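You operate a simulated robot arm through the tools that you are given. There is no shell and no other tool.

Carry out the task below with a simulated robot arm. There is one attempt and no reset: what you move stays moved.

Task
Give the tomato pot the long stake, ring it and firm the soil.
Fine: its teal stake goes in the empty hole of the stake rack; drop the purple ring over the long stake.
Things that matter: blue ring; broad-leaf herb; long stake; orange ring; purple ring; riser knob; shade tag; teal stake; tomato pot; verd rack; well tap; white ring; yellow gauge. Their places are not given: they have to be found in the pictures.

It is judged by the outcome, as a careful person would: the job done as asked, and still so three seconds after it is handed in. It fails if anything else is knocked over, pushed out of place, dropped, spilled or broken.

Robot
A 7-joint arm with a three-finger gripper, fixed in place. Base frame: the origin is on the floor under the middle of its stand, x ahead of it, y to its left, z up; the work surface is at about z = 0.8. Lengths are in m, angles in rad, forces in N, time in s.
It reaches about 1.342 m from its shoulder. Its first joint turns from -2.897 to 2.897 rad. Payload 2.69 kg.
The tool frame sits at the grasp point between the pads (the TCP): z along the fingers, y along the line on which they close. The tips reach 0.03 m beyond it. The gripper opens to 0.128 m; its body begins 0.117 m behind the TCP.
Orientation is that of the tool frame in the base frame, as a unit quaternion [x, y, z, w]. With the fingers straight down and closing along the base's y, the tool's x points along the base's -x, its y along +y and its z along -z.

Tools
- The arm moves only by the tool send_rows. Its argument "commands" is a list of rows, each an object of numbers (a shift or turn left out is 0, a gripper value left out holds the last): "dx", "dy", "dz": the shift along the tool's x, y, z in cm; "ax", "ay", "az": the turn, a rotation vector about the tool's x, y, z in rad. In form: [{"dx": .., "dy": .., "dz": .., "ax": .., "ay": .., "az": ..}, ...]. A call has 1 to 20 rows; each row shifts and turns the commanded pose from where the row before left it, along the tool's axes as they then stand. "hand" is the gripper command, from -1 (fully open) to 1 (shut), values between in proportion, set as the call begins (left out, the last holds). A row lasts 0.2 s, in which the tool goes at most 0.05 m and 0.15 rad; a call with a longer step from one row to the next is refused whole, and so is a gripper value outside its range. A pose out of reach is approached as far as the arm can. The call stops where the force on the tool passes 90 N (or 10 N more than at its start, if that is more) or the arm is blocked; 0.2 s more then pass. Each finger travels about 0.127 m/s and halts on what it meets, pressing with about 36 N; the grip force reading is that of the motor and also rises with nothing between the fingers. The clock runs only during rows and for 0.2 s after the last one: add rows that do not move to give the fingers time. It gives the time, the measured TCP pose, the force on the tool (base axes), the opening and the grip force at its end, in the units of the frame above (readings bear some noise), with the torque about the TCP (base axes, N m) and any sound that the robot's microphone picked up.
- Cameras (640 x 400 px; columns grow to the right, rows downward): "scene" is fixed at [0.0507, -0.6503, 1.5023]; the picture's right is [0.89, -0.46, 0.00], its down [-0.12, -0.23, -0.96] and it looks along [0.44, 0.86, -0.26] (base axes); focal length 344 px, centre (320, 200). "wrist" rides on the gripper at [0.058, 0.054, -0.131] in the tool frame; the picture's right is [-0.68, 0.74, 0.00], its down [-0.62, -0.57, -0.55] and it looks along [-0.40, -0.37, 0.84] (tool axes); focal length 234 px, centre (320, 200).
- get_image(camera): a new picture of that camera. No time passes.
- raise_lower(by): moves the trunk up (or, below 0, down) by that many m; the arm rides with it, the base frame stays. It gives what a move gives, with no picture.
- point_at(camera, pixels): there is no depth. For up to 12 entries [column, row, z] of the newest picture of that camera ("zoom" is the newest enlarged one), the place [x, y] in the base frame at which the ray of that pixel passes the height z, good to about 0.002 m. No time passes.
- inspect(camera, box): a new picture of the part [left, top, right, bottom] of that camera's present view, enlarged. No time passes.
- hand_in(): hands the job in; it is judged then, once.

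Open the gripper and draw the arm clear of the work before you hand the job in, unless the task says otherwise.

The tools are called after "Call:" as name(argument=value, ...) on one line, values as JSON. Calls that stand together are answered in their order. send_rows: Moves the arm, as the interface text tells. Its arguments: {"type":"object","properties":{"commands":{"type":"array","items":{"type":"object","properties":{"dx":{"type":"number"},"dy":{"type":"number"},"dz":{"type":"number"},"ax":{"type":"number"},"ay":{"type":"number"},"az":{"type":"number"}}}},"hand":{"type":"number"}},"required":["commands"]} The other tools are called the same way: raise_lower (by) moves the trunk up or down; get_image (camera) takes a picture; point_at (camera, pixels) gives the place at which the rays of pixels pass given heights; inspect (camera, box) takes an enlarged picture of a part of a camera's view; hand_in () hands the job in.

At the start:

```text
t: 0.0
ee_pos: [0.3225, 0.7075, 1.348]
ee_rot: [-0.001, 1.0, 0.0, 0.0]
ft_force: [-0.3, -0.5, 0.6]
moment: [-0.01, -0.01, 0.0]
grip_width: 0.1279
gripper_force: 0.0
trunk travel left (down, up): [-0.15, 0.2]
```

scene: 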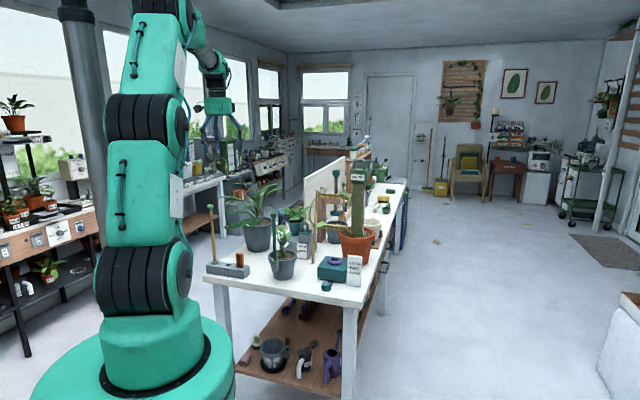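
wrist: 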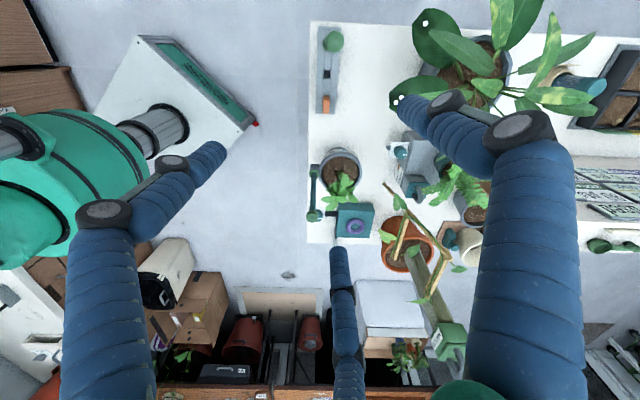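

I start by looking closely at the bench in the scene picture, around columns 190-420 and rows 150-310.

Call:
inspect(camera="scene", box=[195, 150, 315, 300])

Call:
inspect(camera="scene", box=[290, 150, 410, 300])

Call:
inspect(camera="wrist", box=[300, 0, 640, 300])

```text
2.67 times, centred on (255, 225) of scene
```

zoom: 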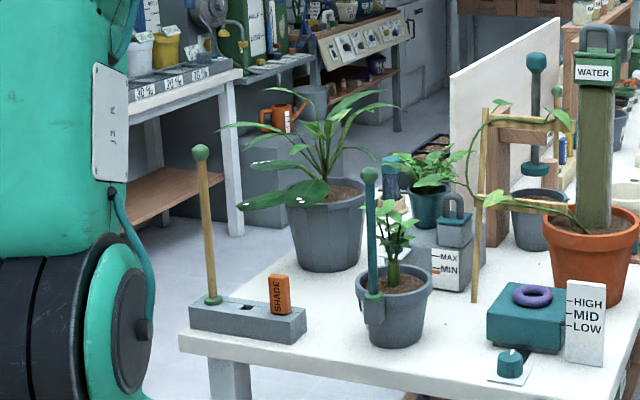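

```text
2.67 times, centred on (350, 225) of scene
```

zoom: 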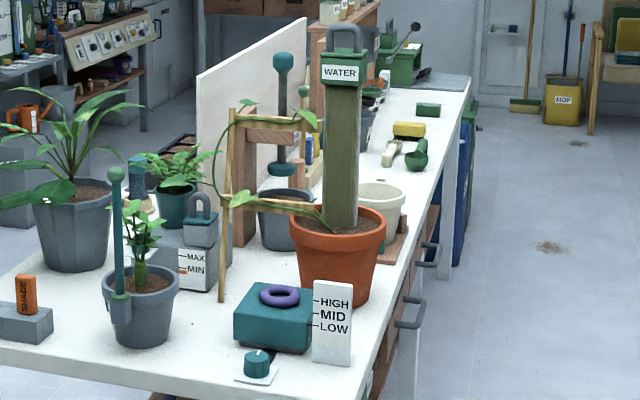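

```text
1.33 times, centred on (470, 150) of wrist
```

zoom: 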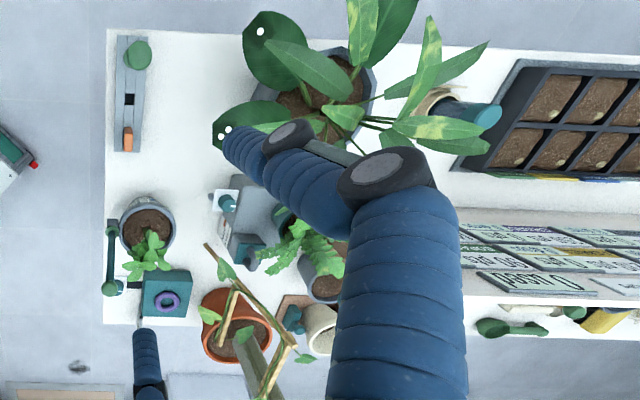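

I can see a grey rack with a tan stake and an orange SHADE tag, a grey pot with a teal stake, a teal block with a purple ring, and a HIGH/MID/LOW scale. I zoom in on each.

Call:
inspect(camera="scene", box=[200, 195, 260, 285])

Call:
inspect(camera="scene", box=[260, 205, 320, 295])

Call:
inspect(camera="scene", box=[305, 240, 375, 300])

Call:
inspect(camera="scene", box=[315, 155, 395, 235])

Call:
inspect(camera="scene", box=[240, 320, 350, 390])

Call:
inspect(camera="scene", box=[160, 140, 260, 200])

Call:
inspect(camera="scene", box=[0, 90, 110, 310])

```text
4.44 times, centred on (230, 240) of scene
```

zoom: 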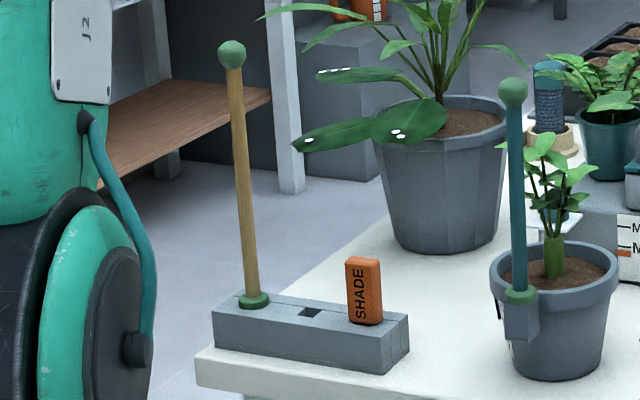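

```text
4.44 times, centred on (290, 250) of scene
```

zoom: 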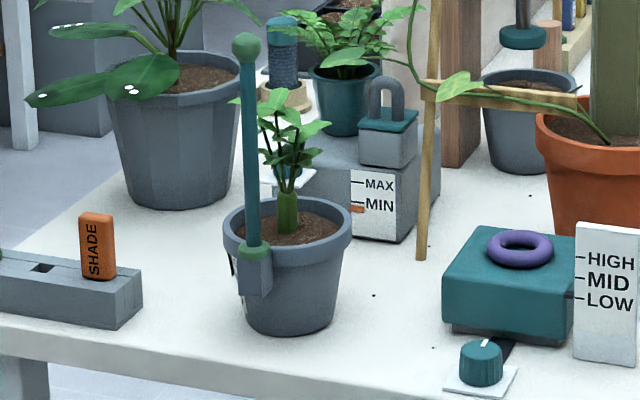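

```text
6.67 times, centred on (340, 270) of scene
```

zoom: 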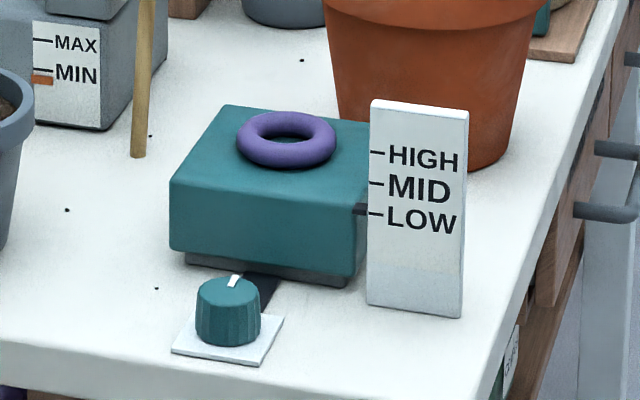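

```text
5.00 times, centred on (355, 195) of scene
```

zoom: 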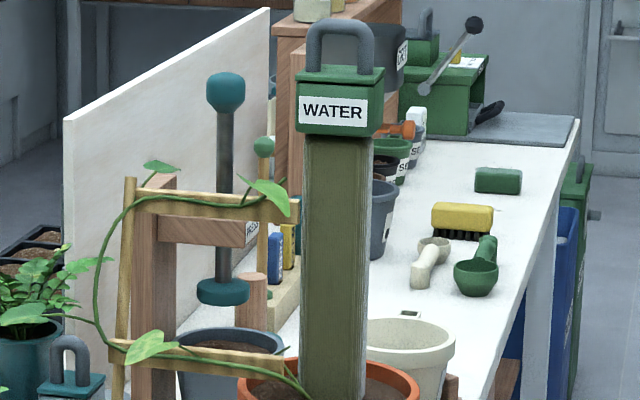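

```text
5.71 times, centred on (295, 355) of scene
```

zoom: 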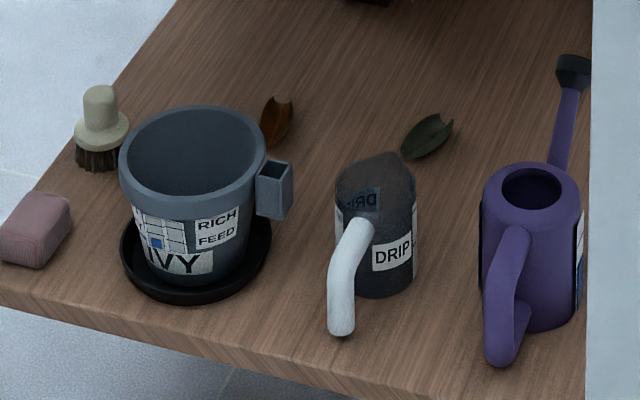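

```text
6.40 times, centred on (210, 170) of scene
```

zoom: 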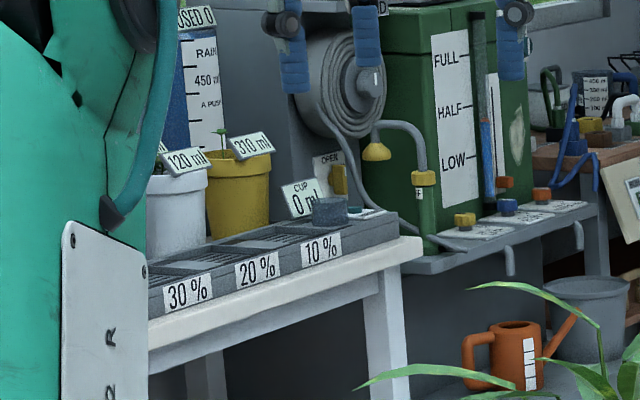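

```text
1.82 times, centred on (55, 200) of scene
```

zoom: 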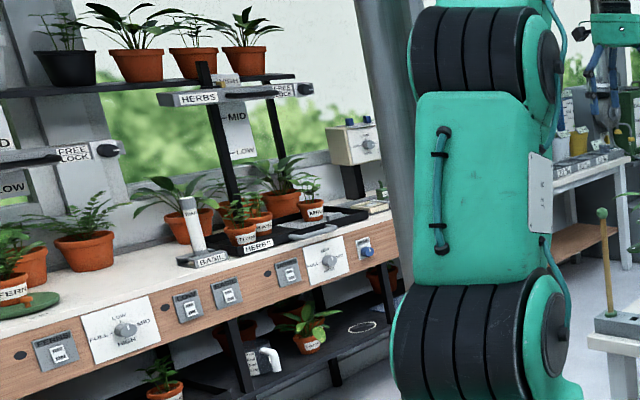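

I zoom once more on the near bench end so that I can take positions from that enlarged picture.

Call:
inspect(camera="scene", box=[200, 195, 330, 300])

Call:
get_image(camera="wrist")

```text
3.81 times, centred on (265, 248) of scene
```

zoom: 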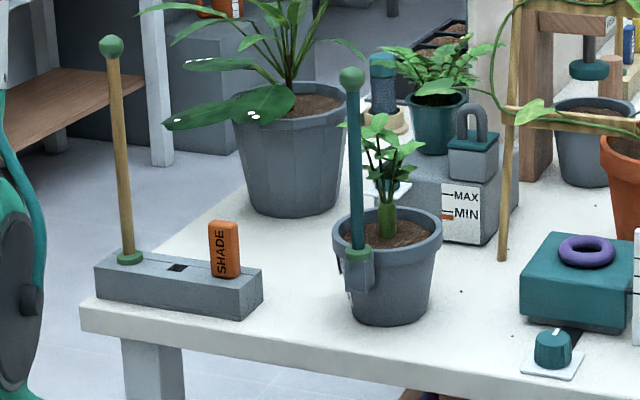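

```text
taken
```

wrist: 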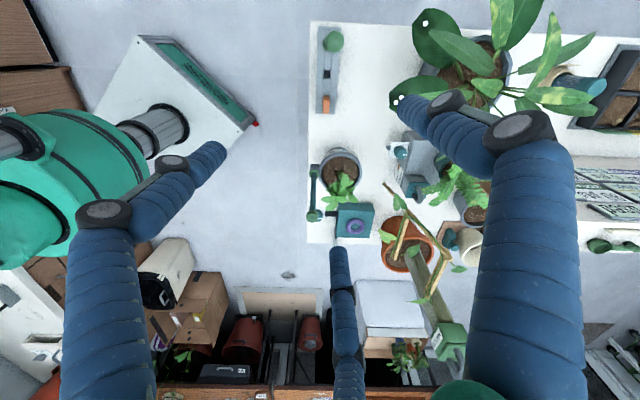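

Now I read positions: rack bottom corners (97,301), (242,319), (262,291) in the zoom at z=0.8, the pot base, the block's base, and the same objects in the wrist picture.

Call:
point_at(camera="zoom", pixels=[[97, 301, 0.8], [242, 319, 0.8], [262, 291, 0.8], [80, 305, 0.8], [385, 325, 0.8], [522, 315, 0.8], [628, 332, 0.8], [130, 258, 0.85], [177, 267, 0.85], [358, 253, 0.9], [552, 368, 0.8], [587, 248, 0.88]])

Call:
point_at(camera="wrist", pixels=[[310, 22, 0.8], [308, 243, 0.8], [318, 27, 0.85], [339, 27, 0.85], [318, 113, 0.85], [336, 113, 0.85], [327, 77, 0.85], [326, 103, 0.88], [357, 227, 0.88], [313, 172, 0.9], [315, 215, 1.1], [341, 165, 0.9]])

```text
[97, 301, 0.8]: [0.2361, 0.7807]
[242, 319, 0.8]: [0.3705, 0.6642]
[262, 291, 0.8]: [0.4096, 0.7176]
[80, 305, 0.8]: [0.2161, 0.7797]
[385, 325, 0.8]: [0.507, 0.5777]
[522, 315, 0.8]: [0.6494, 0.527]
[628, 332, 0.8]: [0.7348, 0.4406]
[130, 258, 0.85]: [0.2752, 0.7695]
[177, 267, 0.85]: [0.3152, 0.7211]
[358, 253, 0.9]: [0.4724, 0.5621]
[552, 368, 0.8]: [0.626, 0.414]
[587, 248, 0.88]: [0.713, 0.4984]
```

```text
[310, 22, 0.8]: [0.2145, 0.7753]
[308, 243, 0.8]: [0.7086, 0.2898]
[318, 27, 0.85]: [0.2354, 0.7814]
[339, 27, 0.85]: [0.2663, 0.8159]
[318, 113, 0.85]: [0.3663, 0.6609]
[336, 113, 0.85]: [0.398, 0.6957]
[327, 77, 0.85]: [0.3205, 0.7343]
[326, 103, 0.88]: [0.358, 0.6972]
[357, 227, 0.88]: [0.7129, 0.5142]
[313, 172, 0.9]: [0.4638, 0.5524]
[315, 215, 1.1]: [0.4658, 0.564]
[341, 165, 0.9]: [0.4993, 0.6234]
```

The rack lies near (0.31, 0.72), the pot's stake base near (0.472, 0.562). I check the stakes' ball heights by comparing rays of both cameras at several heights.

Call:
point_at(camera="zoom", pixels=[[111, 47, 1.05], [111, 47, 1.1], [111, 47, 1.15], [352, 78, 1.0], [352, 78, 1.05], [352, 78, 1.1], [358, 253, 0.86], [358, 253, 0.88], [587, 248, 0.86], [587, 248, 0.9], [385, 235, 0.88], [385, 235, 0.9]])

Call:
point_at(camera="wrist", pixels=[[333, 42, 1.05], [333, 42, 1.1], [333, 42, 1.15], [315, 215, 1.0], [315, 215, 1.05], [315, 215, 1.1], [313, 172, 0.86], [313, 172, 0.88], [357, 227, 0.86], [357, 227, 0.9], [341, 165, 0.88], [341, 165, 0.86]])

Call:
inspect(camera="wrist", box=[300, 10, 400, 110])

Call:
inspect(camera="wrist", box=[300, 130, 400, 250])

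Call:
inspect(camera="wrist", box=[380, 110, 480, 280])

```text
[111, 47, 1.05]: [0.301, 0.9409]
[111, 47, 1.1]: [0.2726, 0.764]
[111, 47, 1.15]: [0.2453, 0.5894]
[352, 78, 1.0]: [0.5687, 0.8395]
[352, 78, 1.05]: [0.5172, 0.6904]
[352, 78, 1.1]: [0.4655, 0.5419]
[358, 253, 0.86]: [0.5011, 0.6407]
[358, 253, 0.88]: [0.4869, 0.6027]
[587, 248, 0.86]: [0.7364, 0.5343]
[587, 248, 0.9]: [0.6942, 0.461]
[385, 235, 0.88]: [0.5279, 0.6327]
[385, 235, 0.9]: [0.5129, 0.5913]
```

```text
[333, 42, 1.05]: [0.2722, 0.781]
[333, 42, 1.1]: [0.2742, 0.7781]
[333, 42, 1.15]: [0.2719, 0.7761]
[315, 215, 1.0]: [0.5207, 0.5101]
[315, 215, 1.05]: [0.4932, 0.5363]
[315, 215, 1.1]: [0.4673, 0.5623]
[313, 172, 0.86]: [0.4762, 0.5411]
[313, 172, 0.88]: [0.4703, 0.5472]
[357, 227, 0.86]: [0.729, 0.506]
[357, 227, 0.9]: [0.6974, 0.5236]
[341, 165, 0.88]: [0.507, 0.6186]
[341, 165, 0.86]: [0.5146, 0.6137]
```

```text
4.00 times, centred on (350, 60) of wrist
```

zoom: 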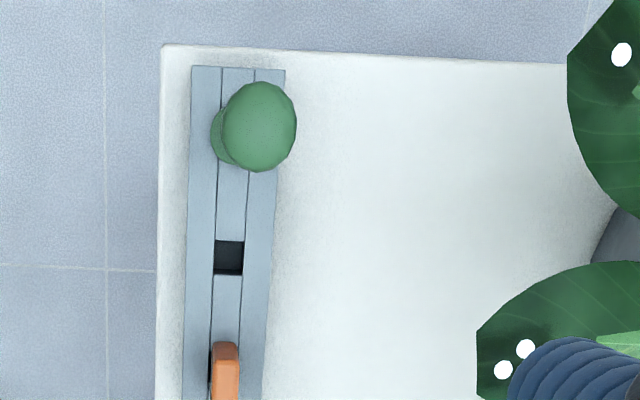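

```text
3.33 times, centred on (350, 190) of wrist
```

zoom: 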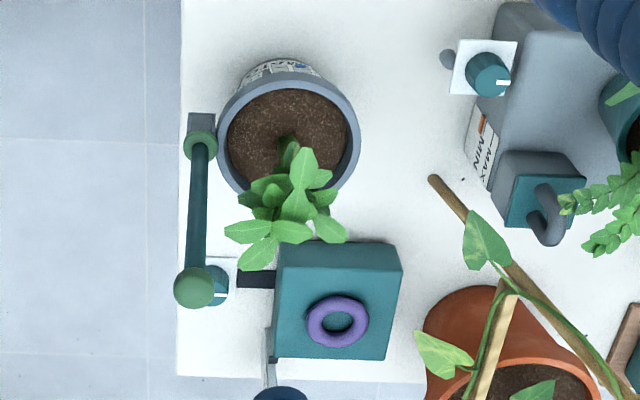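

```text
2.35 times, centred on (430, 195) of wrist
```

zoom: 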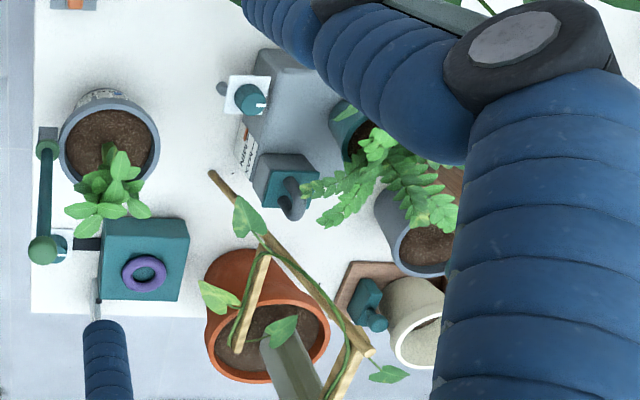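

Both stake balls lie near z=1.10: long stake about (0.273, 0.777), teal stake about (0.466, 0.556). I now close the gripper in the air to see how the three fingers meet, and read rays for the hanging tamper, (336,173) in the scene picture.

Call:
send_rows(commands=[{}, {}, {}, {}, {}], hand=1)

Call:
point_at(camera="scene", pixels=[[336, 173, 1.0], [336, 173, 1.1], [336, 173, 1.15], [336, 173, 1.2], [335, 213, 0.9], [335, 213, 0.95], [335, 213, 1.0], [335, 213, 1.05]])

Call:
get_image(camera="wrist")

Call:
get_image(camera="scene")

```text
t: 1.2
ee_pos: [0.3227, 0.7076, 1.3479]
ee_rot: [0.0, 1.0, 0.0, 0.0]
ft_force: [0.6, 0.8, 0.3]
moment: [0.01, -0.03, -0.03]
grip_width: 0.0017
gripper_force: 31.9
trunk travel left (down, up): [-0.15, 0.2]
```

```text
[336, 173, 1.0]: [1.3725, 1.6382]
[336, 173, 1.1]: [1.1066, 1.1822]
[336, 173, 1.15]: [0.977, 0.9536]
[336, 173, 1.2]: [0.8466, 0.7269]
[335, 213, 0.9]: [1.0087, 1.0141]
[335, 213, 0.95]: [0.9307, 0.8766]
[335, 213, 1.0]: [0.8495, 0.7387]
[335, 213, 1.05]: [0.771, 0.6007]
```

```text
taken
```

wrist: 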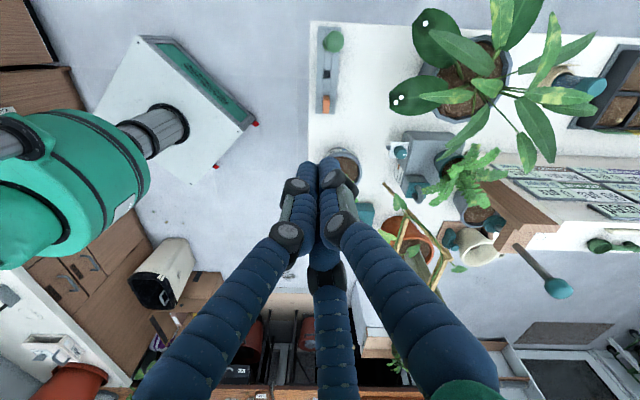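

```text
taken
```

scene: 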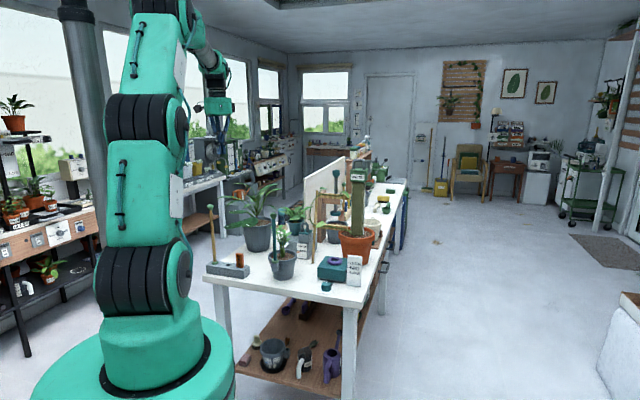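

The closed fingers meet together near (320,195). The tamper is now visible hanging from a wood arm, with its ball at (558,288). I zoom in on both and take rays on the tamper.

Call:
inspect(camera="wrist", box=[240, 130, 400, 290])

Call:
inspect(camera="wrist", box=[430, 150, 630, 310])

Call:
point_at(camera="wrist", pixels=[[558, 288, 1.1], [558, 288, 1.15], [558, 288, 1.18], [558, 288, 1.2], [558, 288, 1.22], [515, 248, 1.05], [515, 248, 1.1], [448, 238, 0.95], [448, 238, 1.0], [448, 238, 0.9]])

Call:
point_at(camera="scene", pixels=[[336, 173, 1.17], [336, 173, 1.18], [336, 173, 1.19], [336, 173, 1.16], [335, 213, 0.93], [335, 213, 0.97], [335, 192, 1.05], [335, 192, 1.08]])

```text
2.50 times, centred on (320, 210) of wrist
```

zoom: 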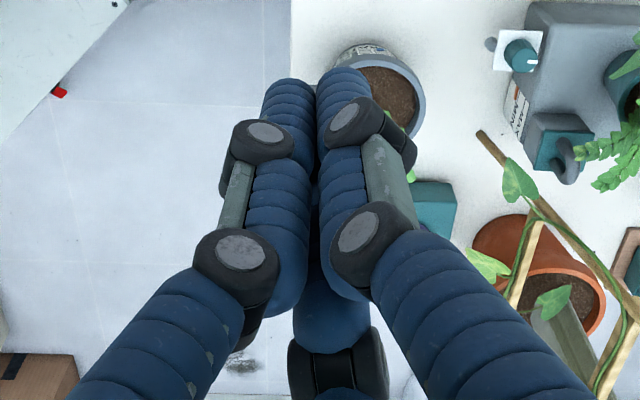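

```text
2.50 times, centred on (530, 230) of wrist
```

zoom: 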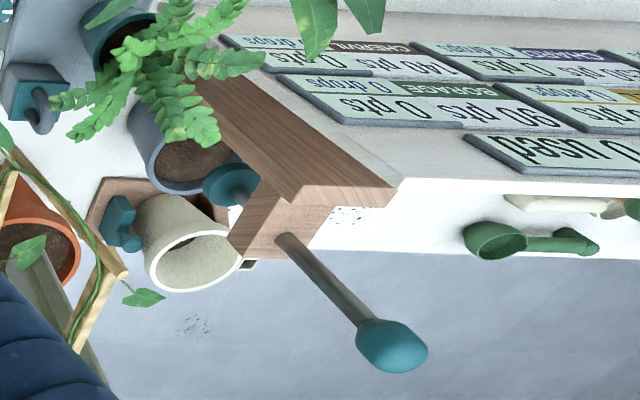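

```text
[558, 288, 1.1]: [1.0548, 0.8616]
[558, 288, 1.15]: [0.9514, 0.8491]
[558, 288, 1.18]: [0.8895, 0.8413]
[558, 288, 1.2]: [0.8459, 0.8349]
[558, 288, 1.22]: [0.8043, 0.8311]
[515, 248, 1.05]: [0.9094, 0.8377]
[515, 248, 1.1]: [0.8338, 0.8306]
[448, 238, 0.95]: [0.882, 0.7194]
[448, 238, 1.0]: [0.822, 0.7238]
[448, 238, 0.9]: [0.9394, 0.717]
```

```text
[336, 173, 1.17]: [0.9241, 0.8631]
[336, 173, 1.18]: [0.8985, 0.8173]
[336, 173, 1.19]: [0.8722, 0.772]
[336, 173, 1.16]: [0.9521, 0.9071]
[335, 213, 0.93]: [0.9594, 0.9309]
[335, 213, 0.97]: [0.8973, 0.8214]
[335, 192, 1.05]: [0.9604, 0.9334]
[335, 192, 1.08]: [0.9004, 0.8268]
```

The three fingers are arranged at 120° and close centrally, which suits stakes and rings. I open and move above the teal stake, base (0.466, 0.556), staying at z=1.25, well clear of its ball at about 1.10.

Call:
send_rows(commands=[{"dx": -2.4, "dy": -2.5, "dz": 1.6}, {"dx": -2.4, "dy": -2.5, "dz": 1.6}, {"dx": -2.4, "dy": -2.5, "dz": 1.6}, {"dx": -2.4, "dy": -2.5, "dz": 1.6}, {"dx": -2.4, "dy": -2.5, "dz": 1.6}, {"dx": -2.3, "dy": -2.6, "dz": 1.6}, {}, {}], hand=-1)

Call:
get_image(camera="wrist")

Call:
get_image(camera="scene")

```text
t: 3.0
ee_pos: [0.4652, 0.5587, 1.2514]
ee_rot: [0.0, 1.0, 0.0, 0.001]
ft_force: [-0.4, 0.4, -0.8]
moment: [0.0, -0.05, 0.0]
grip_width: 0.128
gripper_force: 0.0
trunk travel left (down, up): [-0.15, 0.2]
```

```text
taken
```

wrist: 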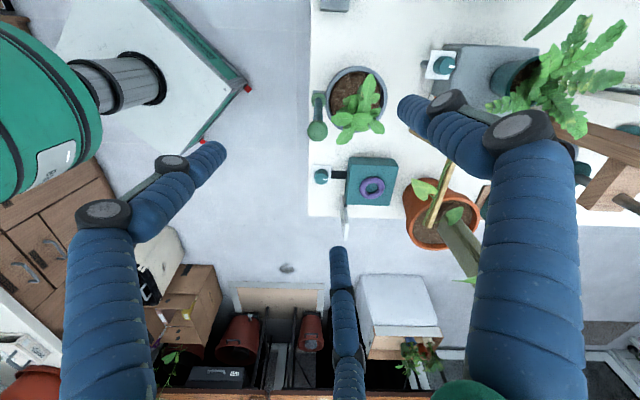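

```text
taken
```

scene: 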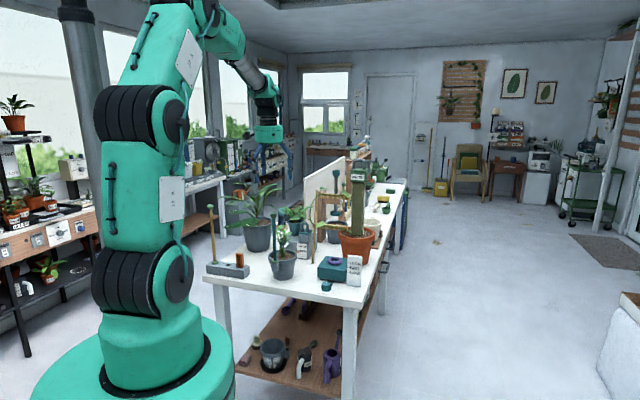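

The ball is at about (317,131) and the collar at (318,97) in the wrist picture. I zoom there and compute positions.

Call:
inspect(camera="wrist", box=[290, 60, 410, 220])

Call:
point_at(camera="wrist", pixels=[[317, 131, 1.08], [317, 131, 1.09], [317, 131, 1.1], [317, 131, 1.11], [318, 97, 0.88], [318, 97, 0.89], [318, 97, 0.9], [372, 187, 0.88], [372, 187, 0.89], [357, 92, 0.88]])

Call:
point_at(camera="scene", pixels=[[282, 215, 1.08], [282, 215, 1.09], [282, 215, 1.1], [282, 215, 1.11]])

```text
2.50 times, centred on (350, 140) of wrist
```

zoom: 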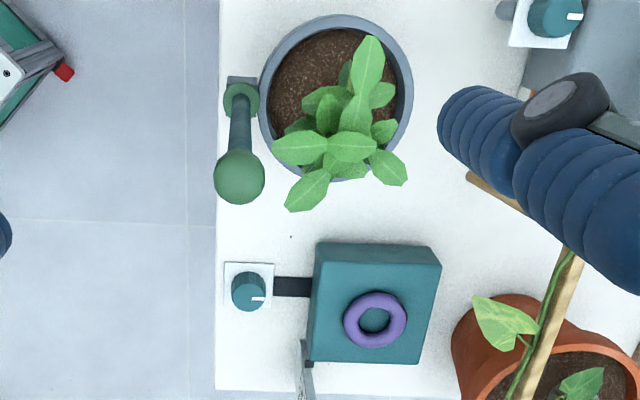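

```text
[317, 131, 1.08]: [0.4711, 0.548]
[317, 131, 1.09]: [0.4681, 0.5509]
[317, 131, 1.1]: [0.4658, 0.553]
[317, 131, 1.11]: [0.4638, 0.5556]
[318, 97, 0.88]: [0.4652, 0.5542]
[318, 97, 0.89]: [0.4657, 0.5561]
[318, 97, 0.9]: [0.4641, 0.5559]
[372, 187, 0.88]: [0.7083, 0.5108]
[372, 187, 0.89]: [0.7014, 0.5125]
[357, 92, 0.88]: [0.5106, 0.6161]
```

```text
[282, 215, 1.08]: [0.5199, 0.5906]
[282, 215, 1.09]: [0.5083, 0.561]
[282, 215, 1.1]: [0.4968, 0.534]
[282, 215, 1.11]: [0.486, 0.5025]
```

The stake axis is about (0.466, 0.554), ball centre z≈1.096. I narrow the opening to about 0.064 and go down to z=1.15 centred on it, then look.

Call:
send_rows(commands=[{"dx": -0.1, "dy": -0.45, "dz": 0}, {"dz": 3}, {"dz": 3}, {"dz": 4}, {}, {}], hand=0)

Call:
get_image(camera="wrist")

Call:
inspect(camera="scene", box=[220, 130, 340, 290])

```text
t: 4.4
ee_pos: [0.4683, 0.5503, 1.1534]
ee_rot: [0.0, 1.0, 0.0, -0.001]
ft_force: [0.2, -0.6, 0.6]
moment: [0.01, 0.01, -0.01]
grip_width: 0.0641
gripper_force: 0.1
trunk travel left (down, up): [-0.15, 0.2]
```

```text
taken
```

wrist: 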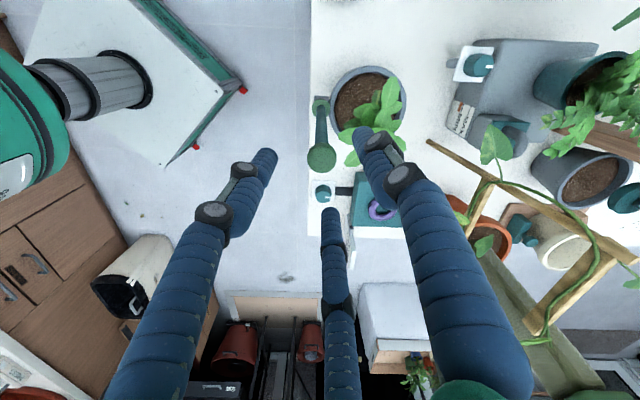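

```text
2.50 times, centred on (280, 210) of scene
```

zoom: 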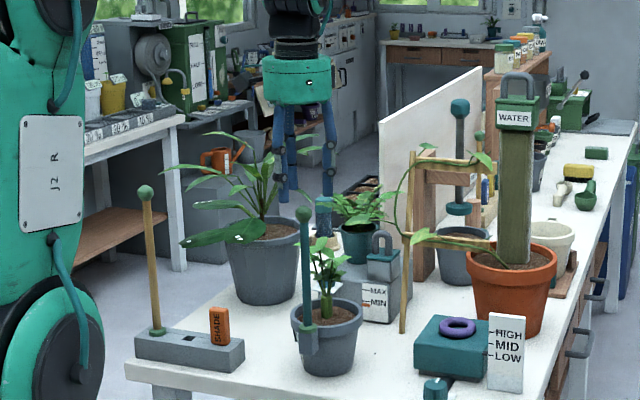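

The ball appears at about (321,157) in the wrist picture. I read its place and collar's place again.

Call:
inspect(camera="wrist", box=[270, 80, 370, 220])

Call:
point_at(camera="wrist", pixels=[[321, 157, 1.09], [321, 157, 1.096], [321, 157, 1.1], [321, 104, 0.89], [321, 104, 0.9]])

```text
2.86 times, centred on (320, 150) of wrist
```

zoom: 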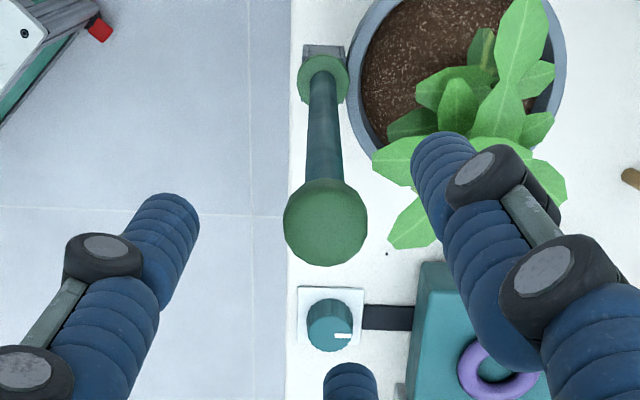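

```text
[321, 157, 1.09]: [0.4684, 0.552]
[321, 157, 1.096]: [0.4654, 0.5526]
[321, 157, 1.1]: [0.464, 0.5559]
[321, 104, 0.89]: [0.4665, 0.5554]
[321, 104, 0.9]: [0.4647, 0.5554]
```

The ball lies on the tool axis (expected (320,157) for a point 0.057 below the TCP). I descend 8 cm and close on the shaft just under the ball.

Call:
send_rows(commands=[{"dz": 3}, {"dz": 3}, {"dz": 2}, {}, {}], hand=0)

Call:
send_rows(commands=[{}, {}, {}, {}, {}], hand=1)

Call:
get_image(camera="wrist")

Call:
inspect(camera="scene", box=[250, 190, 310, 290])

```text
t: 5.6
ee_pos: [0.4672, 0.5512, 1.0729]
ee_rot: [0.0, 1.0, 0.0, 0.0]
ft_force: [0.0, -0.9, -0.6]
moment: [0.03, 0.0, -0.03]
grip_width: 0.0642
gripper_force: 0.0
trunk travel left (down, up): [-0.15, 0.2]
```

```text
t: 6.8
ee_pos: [0.468, 0.5519, 1.0725]
ee_rot: [0.0, 1.0, 0.0, 0.0]
ft_force: [0.1, -0.4, -0.2]
moment: [0.02, 0.01, 0.02]
grip_width: 0.0221
gripper_force: 35.9
trunk travel left (down, up): [-0.15, 0.2]
```

```text
taken
```

wrist: 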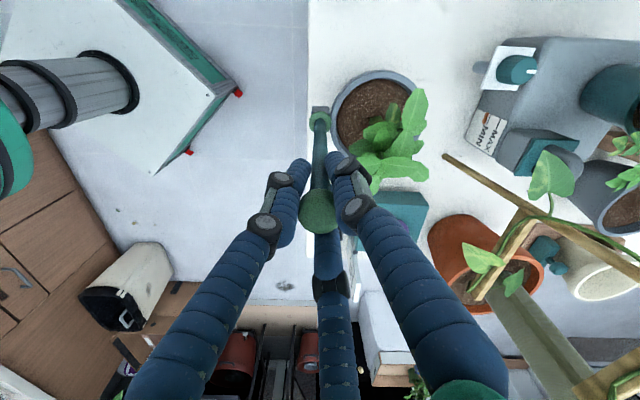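

```text
4.00 times, centred on (280, 240) of scene
```

zoom: 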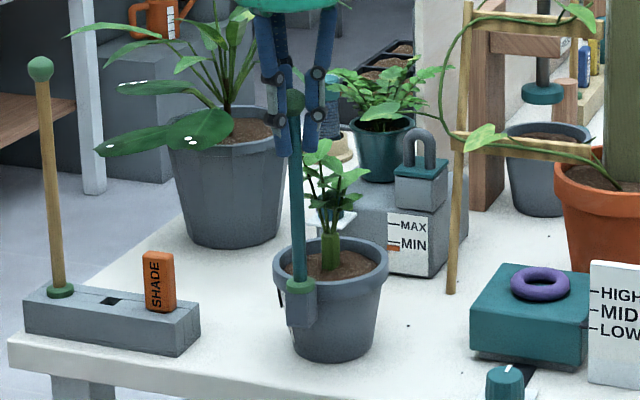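

Grip width reads 0.022 with 36 N. I zoom on the grip to see what the pads hold.

Call:
inspect(camera="wrist", box=[270, 100, 370, 270])

Call:
inspect(camera="scene", box=[258, 195, 302, 240])

```text
2.35 times, centred on (320, 185) of wrist
```

zoom: 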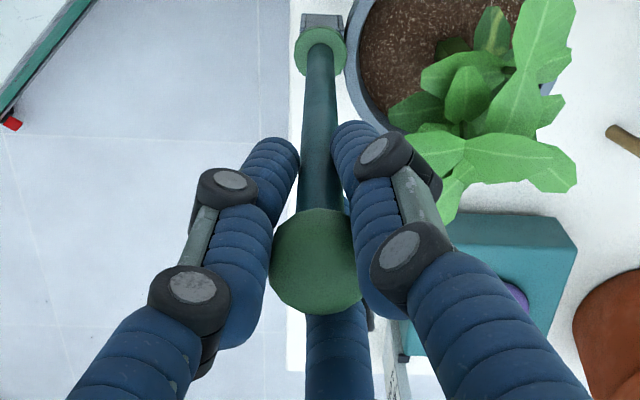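

```text
8.89 times, centred on (280, 218) of scene
```

zoom: 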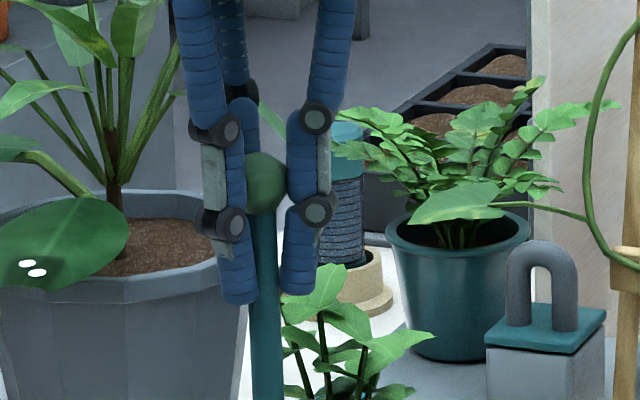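

The three middle pads hold the ball firmly and the shaft is upright. I lift slowly, first 6 cm, and check.

Call:
send_rows(commands=[{"dz": -1}, {"dz": -1}, {"dz": -2}, {"dz": -2}, {}])

Call:
inspect(camera="scene", box=[240, 170, 320, 290])

```text
t: 8.0
ee_pos: [0.4663, 0.5525, 1.1306]
ee_rot: [0.0, 1.0, 0.001, 0.0]
ft_force: [-0.4, -0.1, -0.6]
moment: [0.0, -0.05, 0.01]
grip_width: 0.022
gripper_force: 36.2
trunk travel left (down, up): [-0.15, 0.2]
```

```text
3.33 times, centred on (280, 230) of scene
```

zoom: 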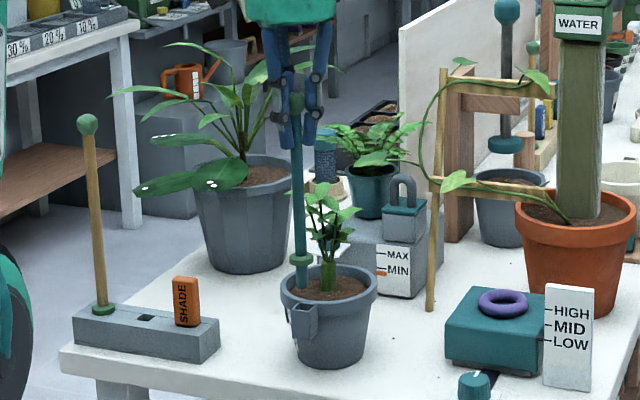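

The collar is clear of the socket and the stake hangs straight. I continue lifting to z≈1.30.

Call:
send_rows(commands=[{"dz": -3}, {"dz": -3}, {"dz": -4}, {"dz": -4}, {"dz": -3}, {}])

Call:
get_image(camera="wrist")

Call:
inspect(camera="scene", box=[220, 130, 340, 290])

```text
t: 9.4
ee_pos: [0.4686, 0.5529, 1.3012]
ee_rot: [0.001, 1.0, 0.001, 0.0]
ft_force: [-0.1, -0.6, -0.3]
moment: [-0.03, 0.0, -0.01]
grip_width: 0.0221
gripper_force: 36.3
trunk travel left (down, up): [-0.15, 0.2]
```

```text
taken
```

wrist: 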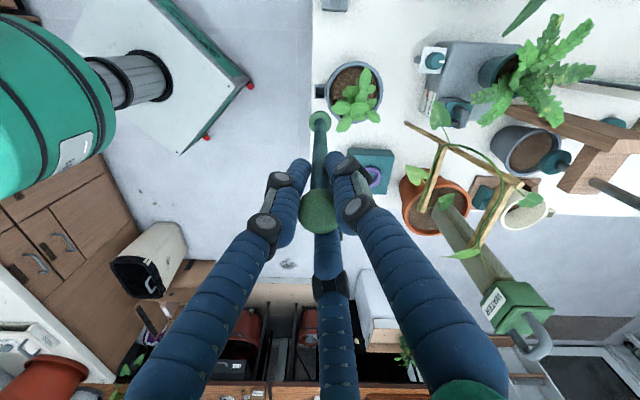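

```text
2.50 times, centred on (280, 210) of scene
```

zoom: 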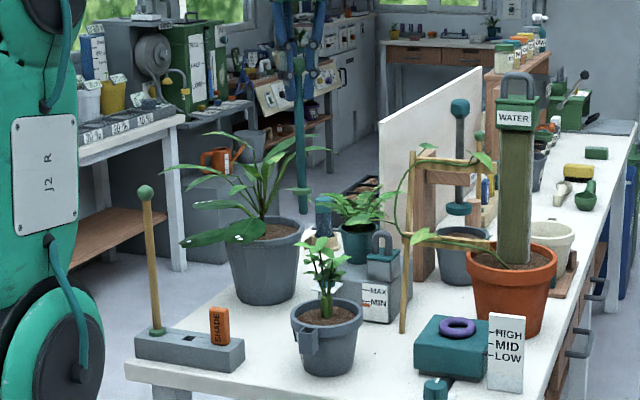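

The teal stake is free. I zoom on its lower end around scene (273,215) to see the length of the peg below the collar, and on the empty socket.

Call:
inspect(camera="scene", box=[255, 170, 295, 220])

Call:
inspect(camera="wrist", box=[290, 60, 390, 220])

Call:
inspect(camera="scene", box=[260, 230, 310, 290])

```text
8.00 times, centred on (275, 195) of scene
```

zoom: 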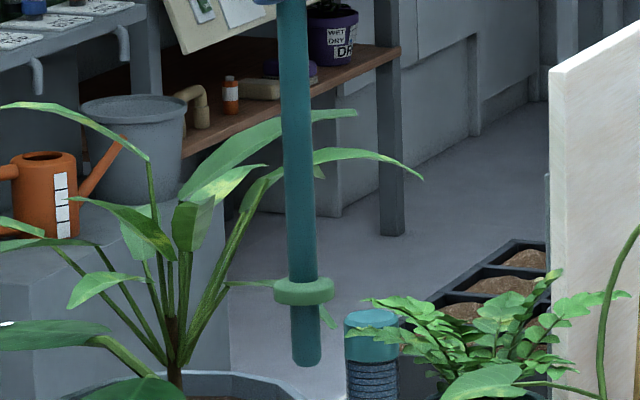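

```text
2.50 times, centred on (340, 140) of wrist
```

zoom: 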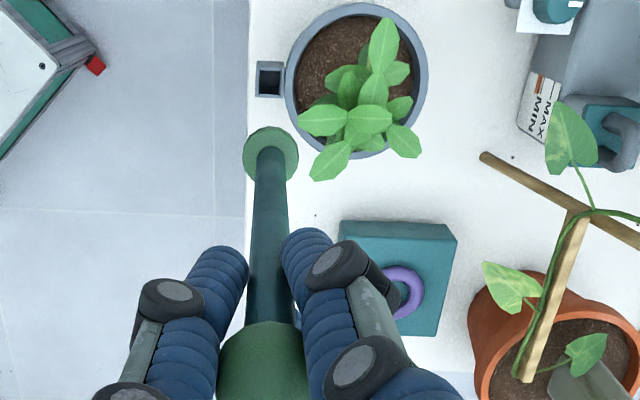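

```text
6.67 times, centred on (285, 260) of scene
```

zoom: 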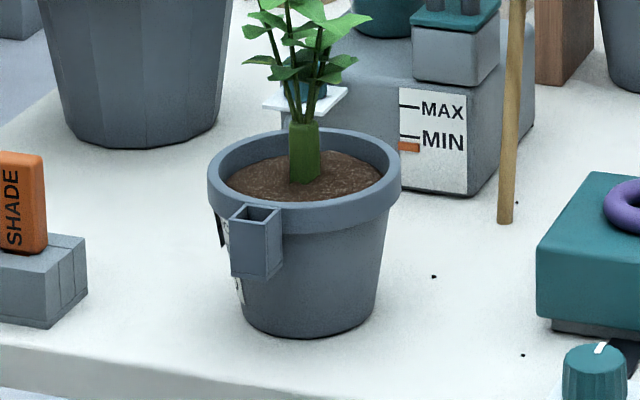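

The peg under the collar is about 3 cm long and hangs on the tool axis, and the empty rack hole is near (0.319, 0.733). I move there at z≈1.33 and turn 0.2 rad so that a gap between fingers faces the long stake.

Call:
send_rows(commands=[{"dz": -3}, {"dx": 2.1, "dy": 2.55}, {"dx": 2.1, "dy": 2.55}, {"dx": 2.1, "dy": 2.55}, {"dx": 2.1, "dy": 2.55}, {"dx": 2.1, "dy": 2.55}, {"dx": 2.1, "dy": 2.55}, {"dx": 2.1, "dy": 2.5}, {"az": 0.1}, {"az": 0.1}, {}, {}])

Call:
get_image(camera="wrist")

Call:
inspect(camera="scene", box=[180, 130, 300, 290])

```text
t: 12.0
ee_pos: [0.3207, 0.7295, 1.3311]
ee_rot: [0.101, 0.995, 0.0, 0.0]
ft_force: [-0.1, -0.4, -0.7]
moment: [-0.02, 0.05, 0.03]
grip_width: 0.022
gripper_force: 36.0
trunk travel left (down, up): [-0.15, 0.2]
```

```text
taken
```

wrist: 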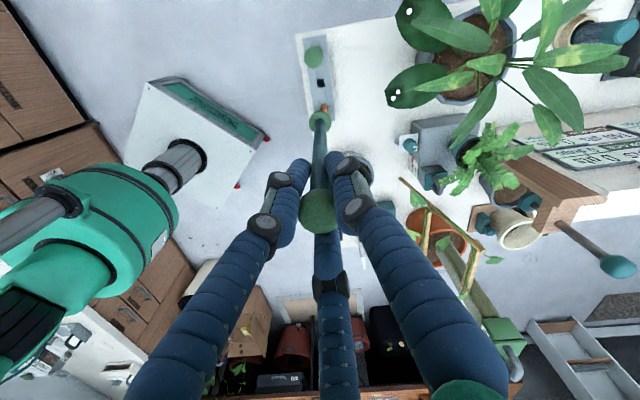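

```text
2.50 times, centred on (240, 210) of scene
```

zoom: 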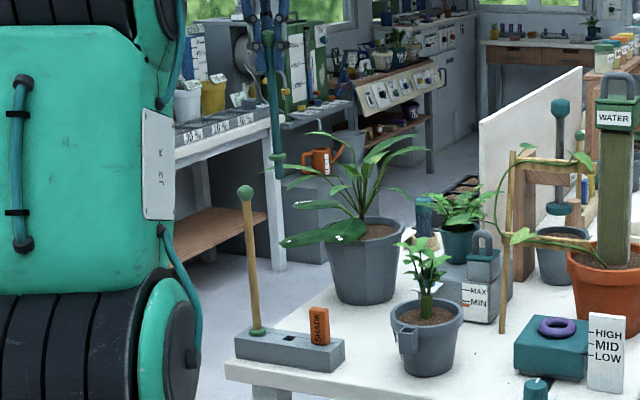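

The hole is visible at about (320,84) in the wrist picture. I zoom in and read its place.

Call:
inspect(camera="wrist", box=[280, 20, 380, 140])

Call:
point_at(camera="wrist", pixels=[[320, 84, 0.843], [320, 84, 0.85], [314, 54, 1.09], [314, 54, 1.1]])

```text
3.33 times, centred on (330, 80) of wrist
```

zoom: 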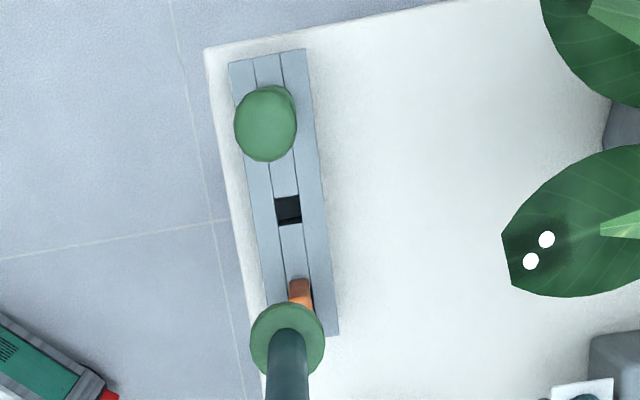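

```text
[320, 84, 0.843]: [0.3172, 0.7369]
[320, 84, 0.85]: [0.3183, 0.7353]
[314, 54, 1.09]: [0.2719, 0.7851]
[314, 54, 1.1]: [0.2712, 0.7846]
```

The hole sits about 6 mm off the tool axis. I shift by that and descend to z≈1.15, which keeps the peg end well above the rack, then check again.

Call:
send_rows(commands=[{"dx": 0.32, "dy": 0.5}, {"dz": 4}, {"dz": 4}, {"dz": 4}, {"dz": 3}, {"dz": 3}, {}, {}])

Call:
get_image(camera="wrist")

Call:
inspect(camera="wrist", box=[270, 40, 370, 180])

Call:
inspect(camera="scene", box=[190, 180, 270, 290])

```text
t: 13.8
ee_pos: [0.3209, 0.7377, 1.1544]
ee_rot: [0.099, 0.995, 0.0, -0.001]
ft_force: [0.3, 0.0, -0.3]
moment: [0.05, 0.01, 0.01]
grip_width: 0.0221
gripper_force: 36.0
trunk travel left (down, up): [-0.15, 0.2]
```

```text
taken
```

wrist: 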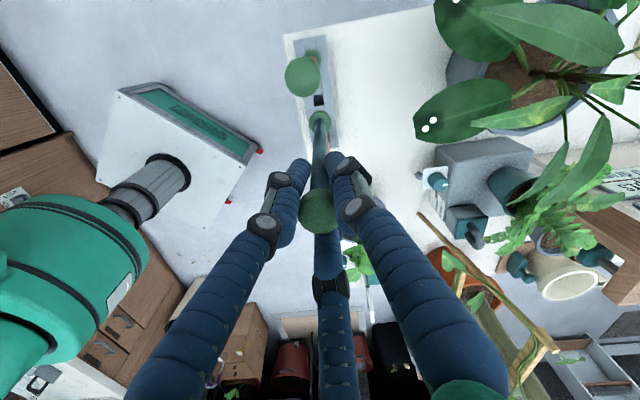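

```text
2.86 times, centred on (320, 110) of wrist
```

zoom: 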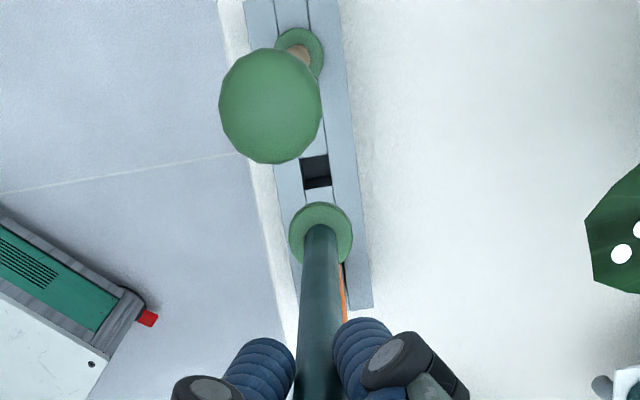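

```text
3.64 times, centred on (230, 235) of scene
```

zoom: 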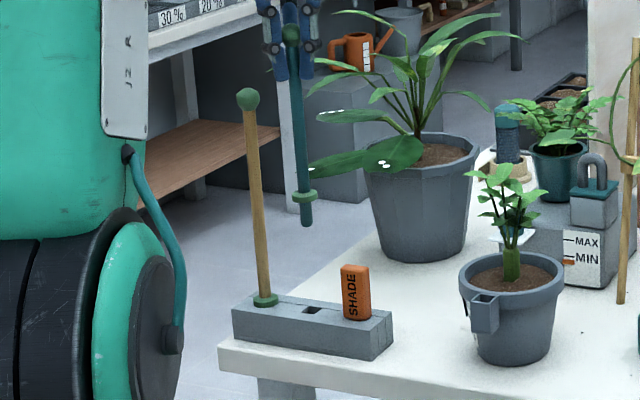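

The hole centre is at (318.6,100.6), the tool axis meets the rack top at about (319.7,100.7), so I shift 2 mm to image-left and descend to z≈1.085 with the peg end just above the rack.

Call:
send_rows(commands=[{"dx": 0.16, "dy": -0.17}, {"dz": 3}, {"dz": 3}, {"dz": 0.6}, {}, {}])

Call:
get_image(camera="wrist")

Call:
inspect(camera="wrist", box=[270, 60, 370, 180])

Call:
inspect(camera="scene", box=[200, 190, 260, 285])

```text
t: 15.2
ee_pos: [0.3187, 0.7357, 1.0861]
ee_rot: [0.099, 0.995, 0.0, 0.0]
ft_force: [0.8, 0.0, -0.5]
moment: [0.03, -0.01, -0.01]
grip_width: 0.0219
gripper_force: 35.7
trunk travel left (down, up): [-0.15, 0.2]
```

```text
taken
```

wrist: 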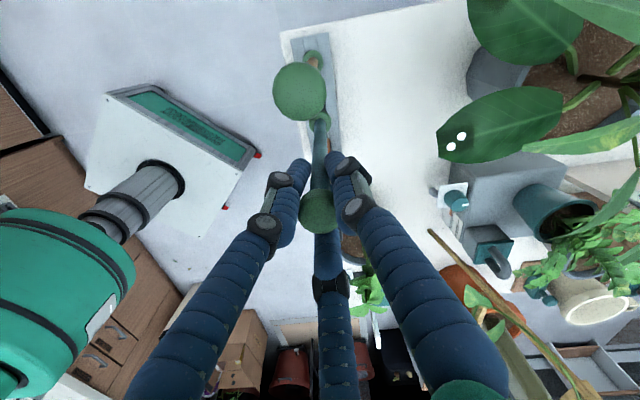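

```text
3.33 times, centred on (320, 120) of wrist
```

zoom: 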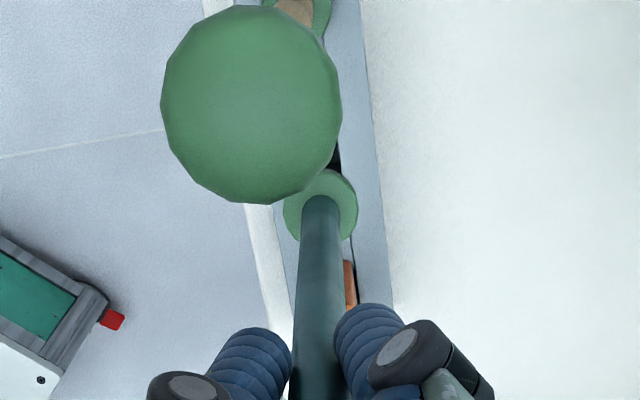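

```text
4.21 times, centred on (230, 238) of scene
```

zoom: 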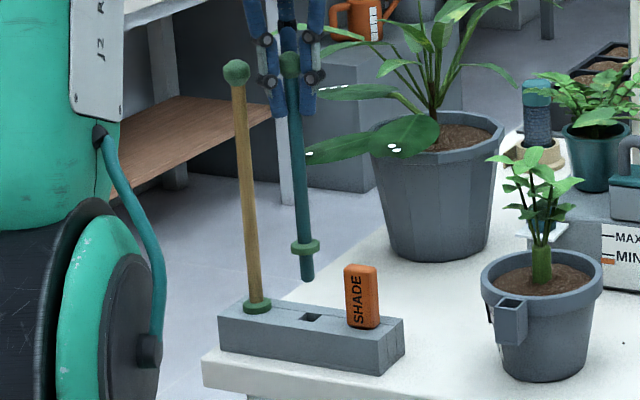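

In the scene zoom the peg end (308,280) lines up with the hole (312,317). I descend slowly 3.5 cm and watch the force.

Call:
send_rows(commands=[{"dz": 1}, {"dz": 1}, {"dz": 0.5}, {"dz": 0.5}, {"dz": 0.5}, {}])

Call:
inspect(camera="scene", box=[205, 220, 255, 285])

Call:
get_image(camera="wrist")

```text
t: 16.6
ee_pos: [0.3161, 0.7364, 1.0498]
ee_rot: [0.1, 0.995, 0.0, -0.001]
ft_force: [-0.1, 0.9, 0.0]
moment: [-0.01, 0.0, -0.04]
grip_width: 0.0222
gripper_force: 36.2
trunk travel left (down, up): [-0.15, 0.2]
```

```text
6.15 times, centred on (230, 252) of scene
```

zoom: 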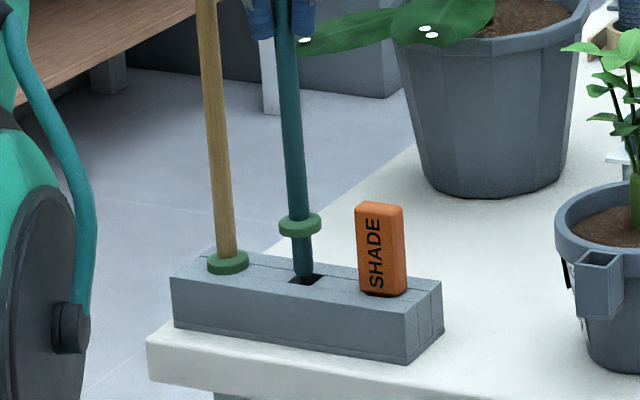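

```text
taken
```

wrist: 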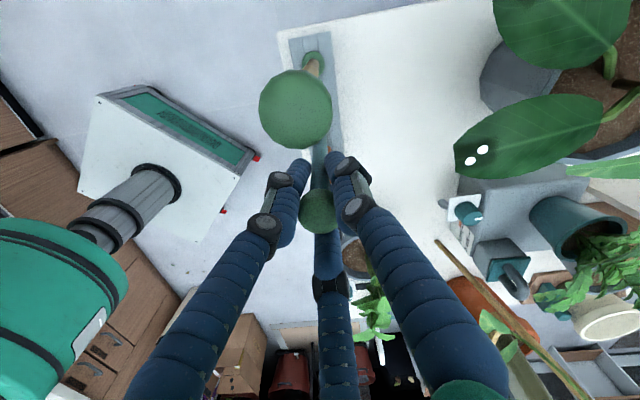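

The peg end is entering the hole at (303,278). I lower another 2.5 cm in small steps.

Call:
send_rows(commands=[{"dz": 0.5}, {"dz": 0.5}, {"dz": 0.5}, {"dz": 0.5}, {"dz": 0.3}, {}])

Call:
inspect(camera="scene", box=[205, 220, 255, 285])

```text
t: 18.0
ee_pos: [0.3165, 0.7347, 1.0278]
ee_rot: [0.1, 0.995, -0.001, 0.0]
ft_force: [0.3, 0.6, -0.5]
moment: [0.0, 0.0, 0.02]
grip_width: 0.022
gripper_force: 36.1
trunk travel left (down, up): [-0.15, 0.2]
```

```text
6.15 times, centred on (230, 252) of scene
```

zoom: 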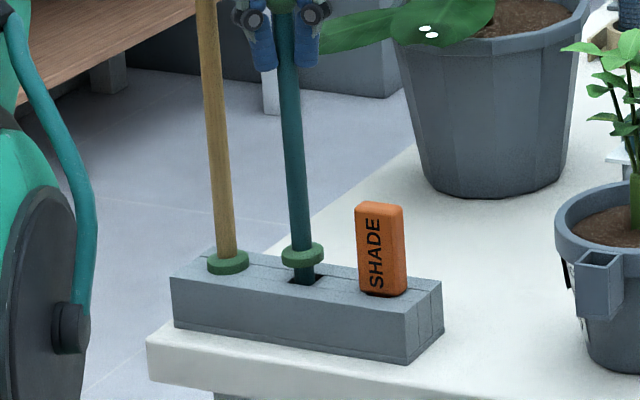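

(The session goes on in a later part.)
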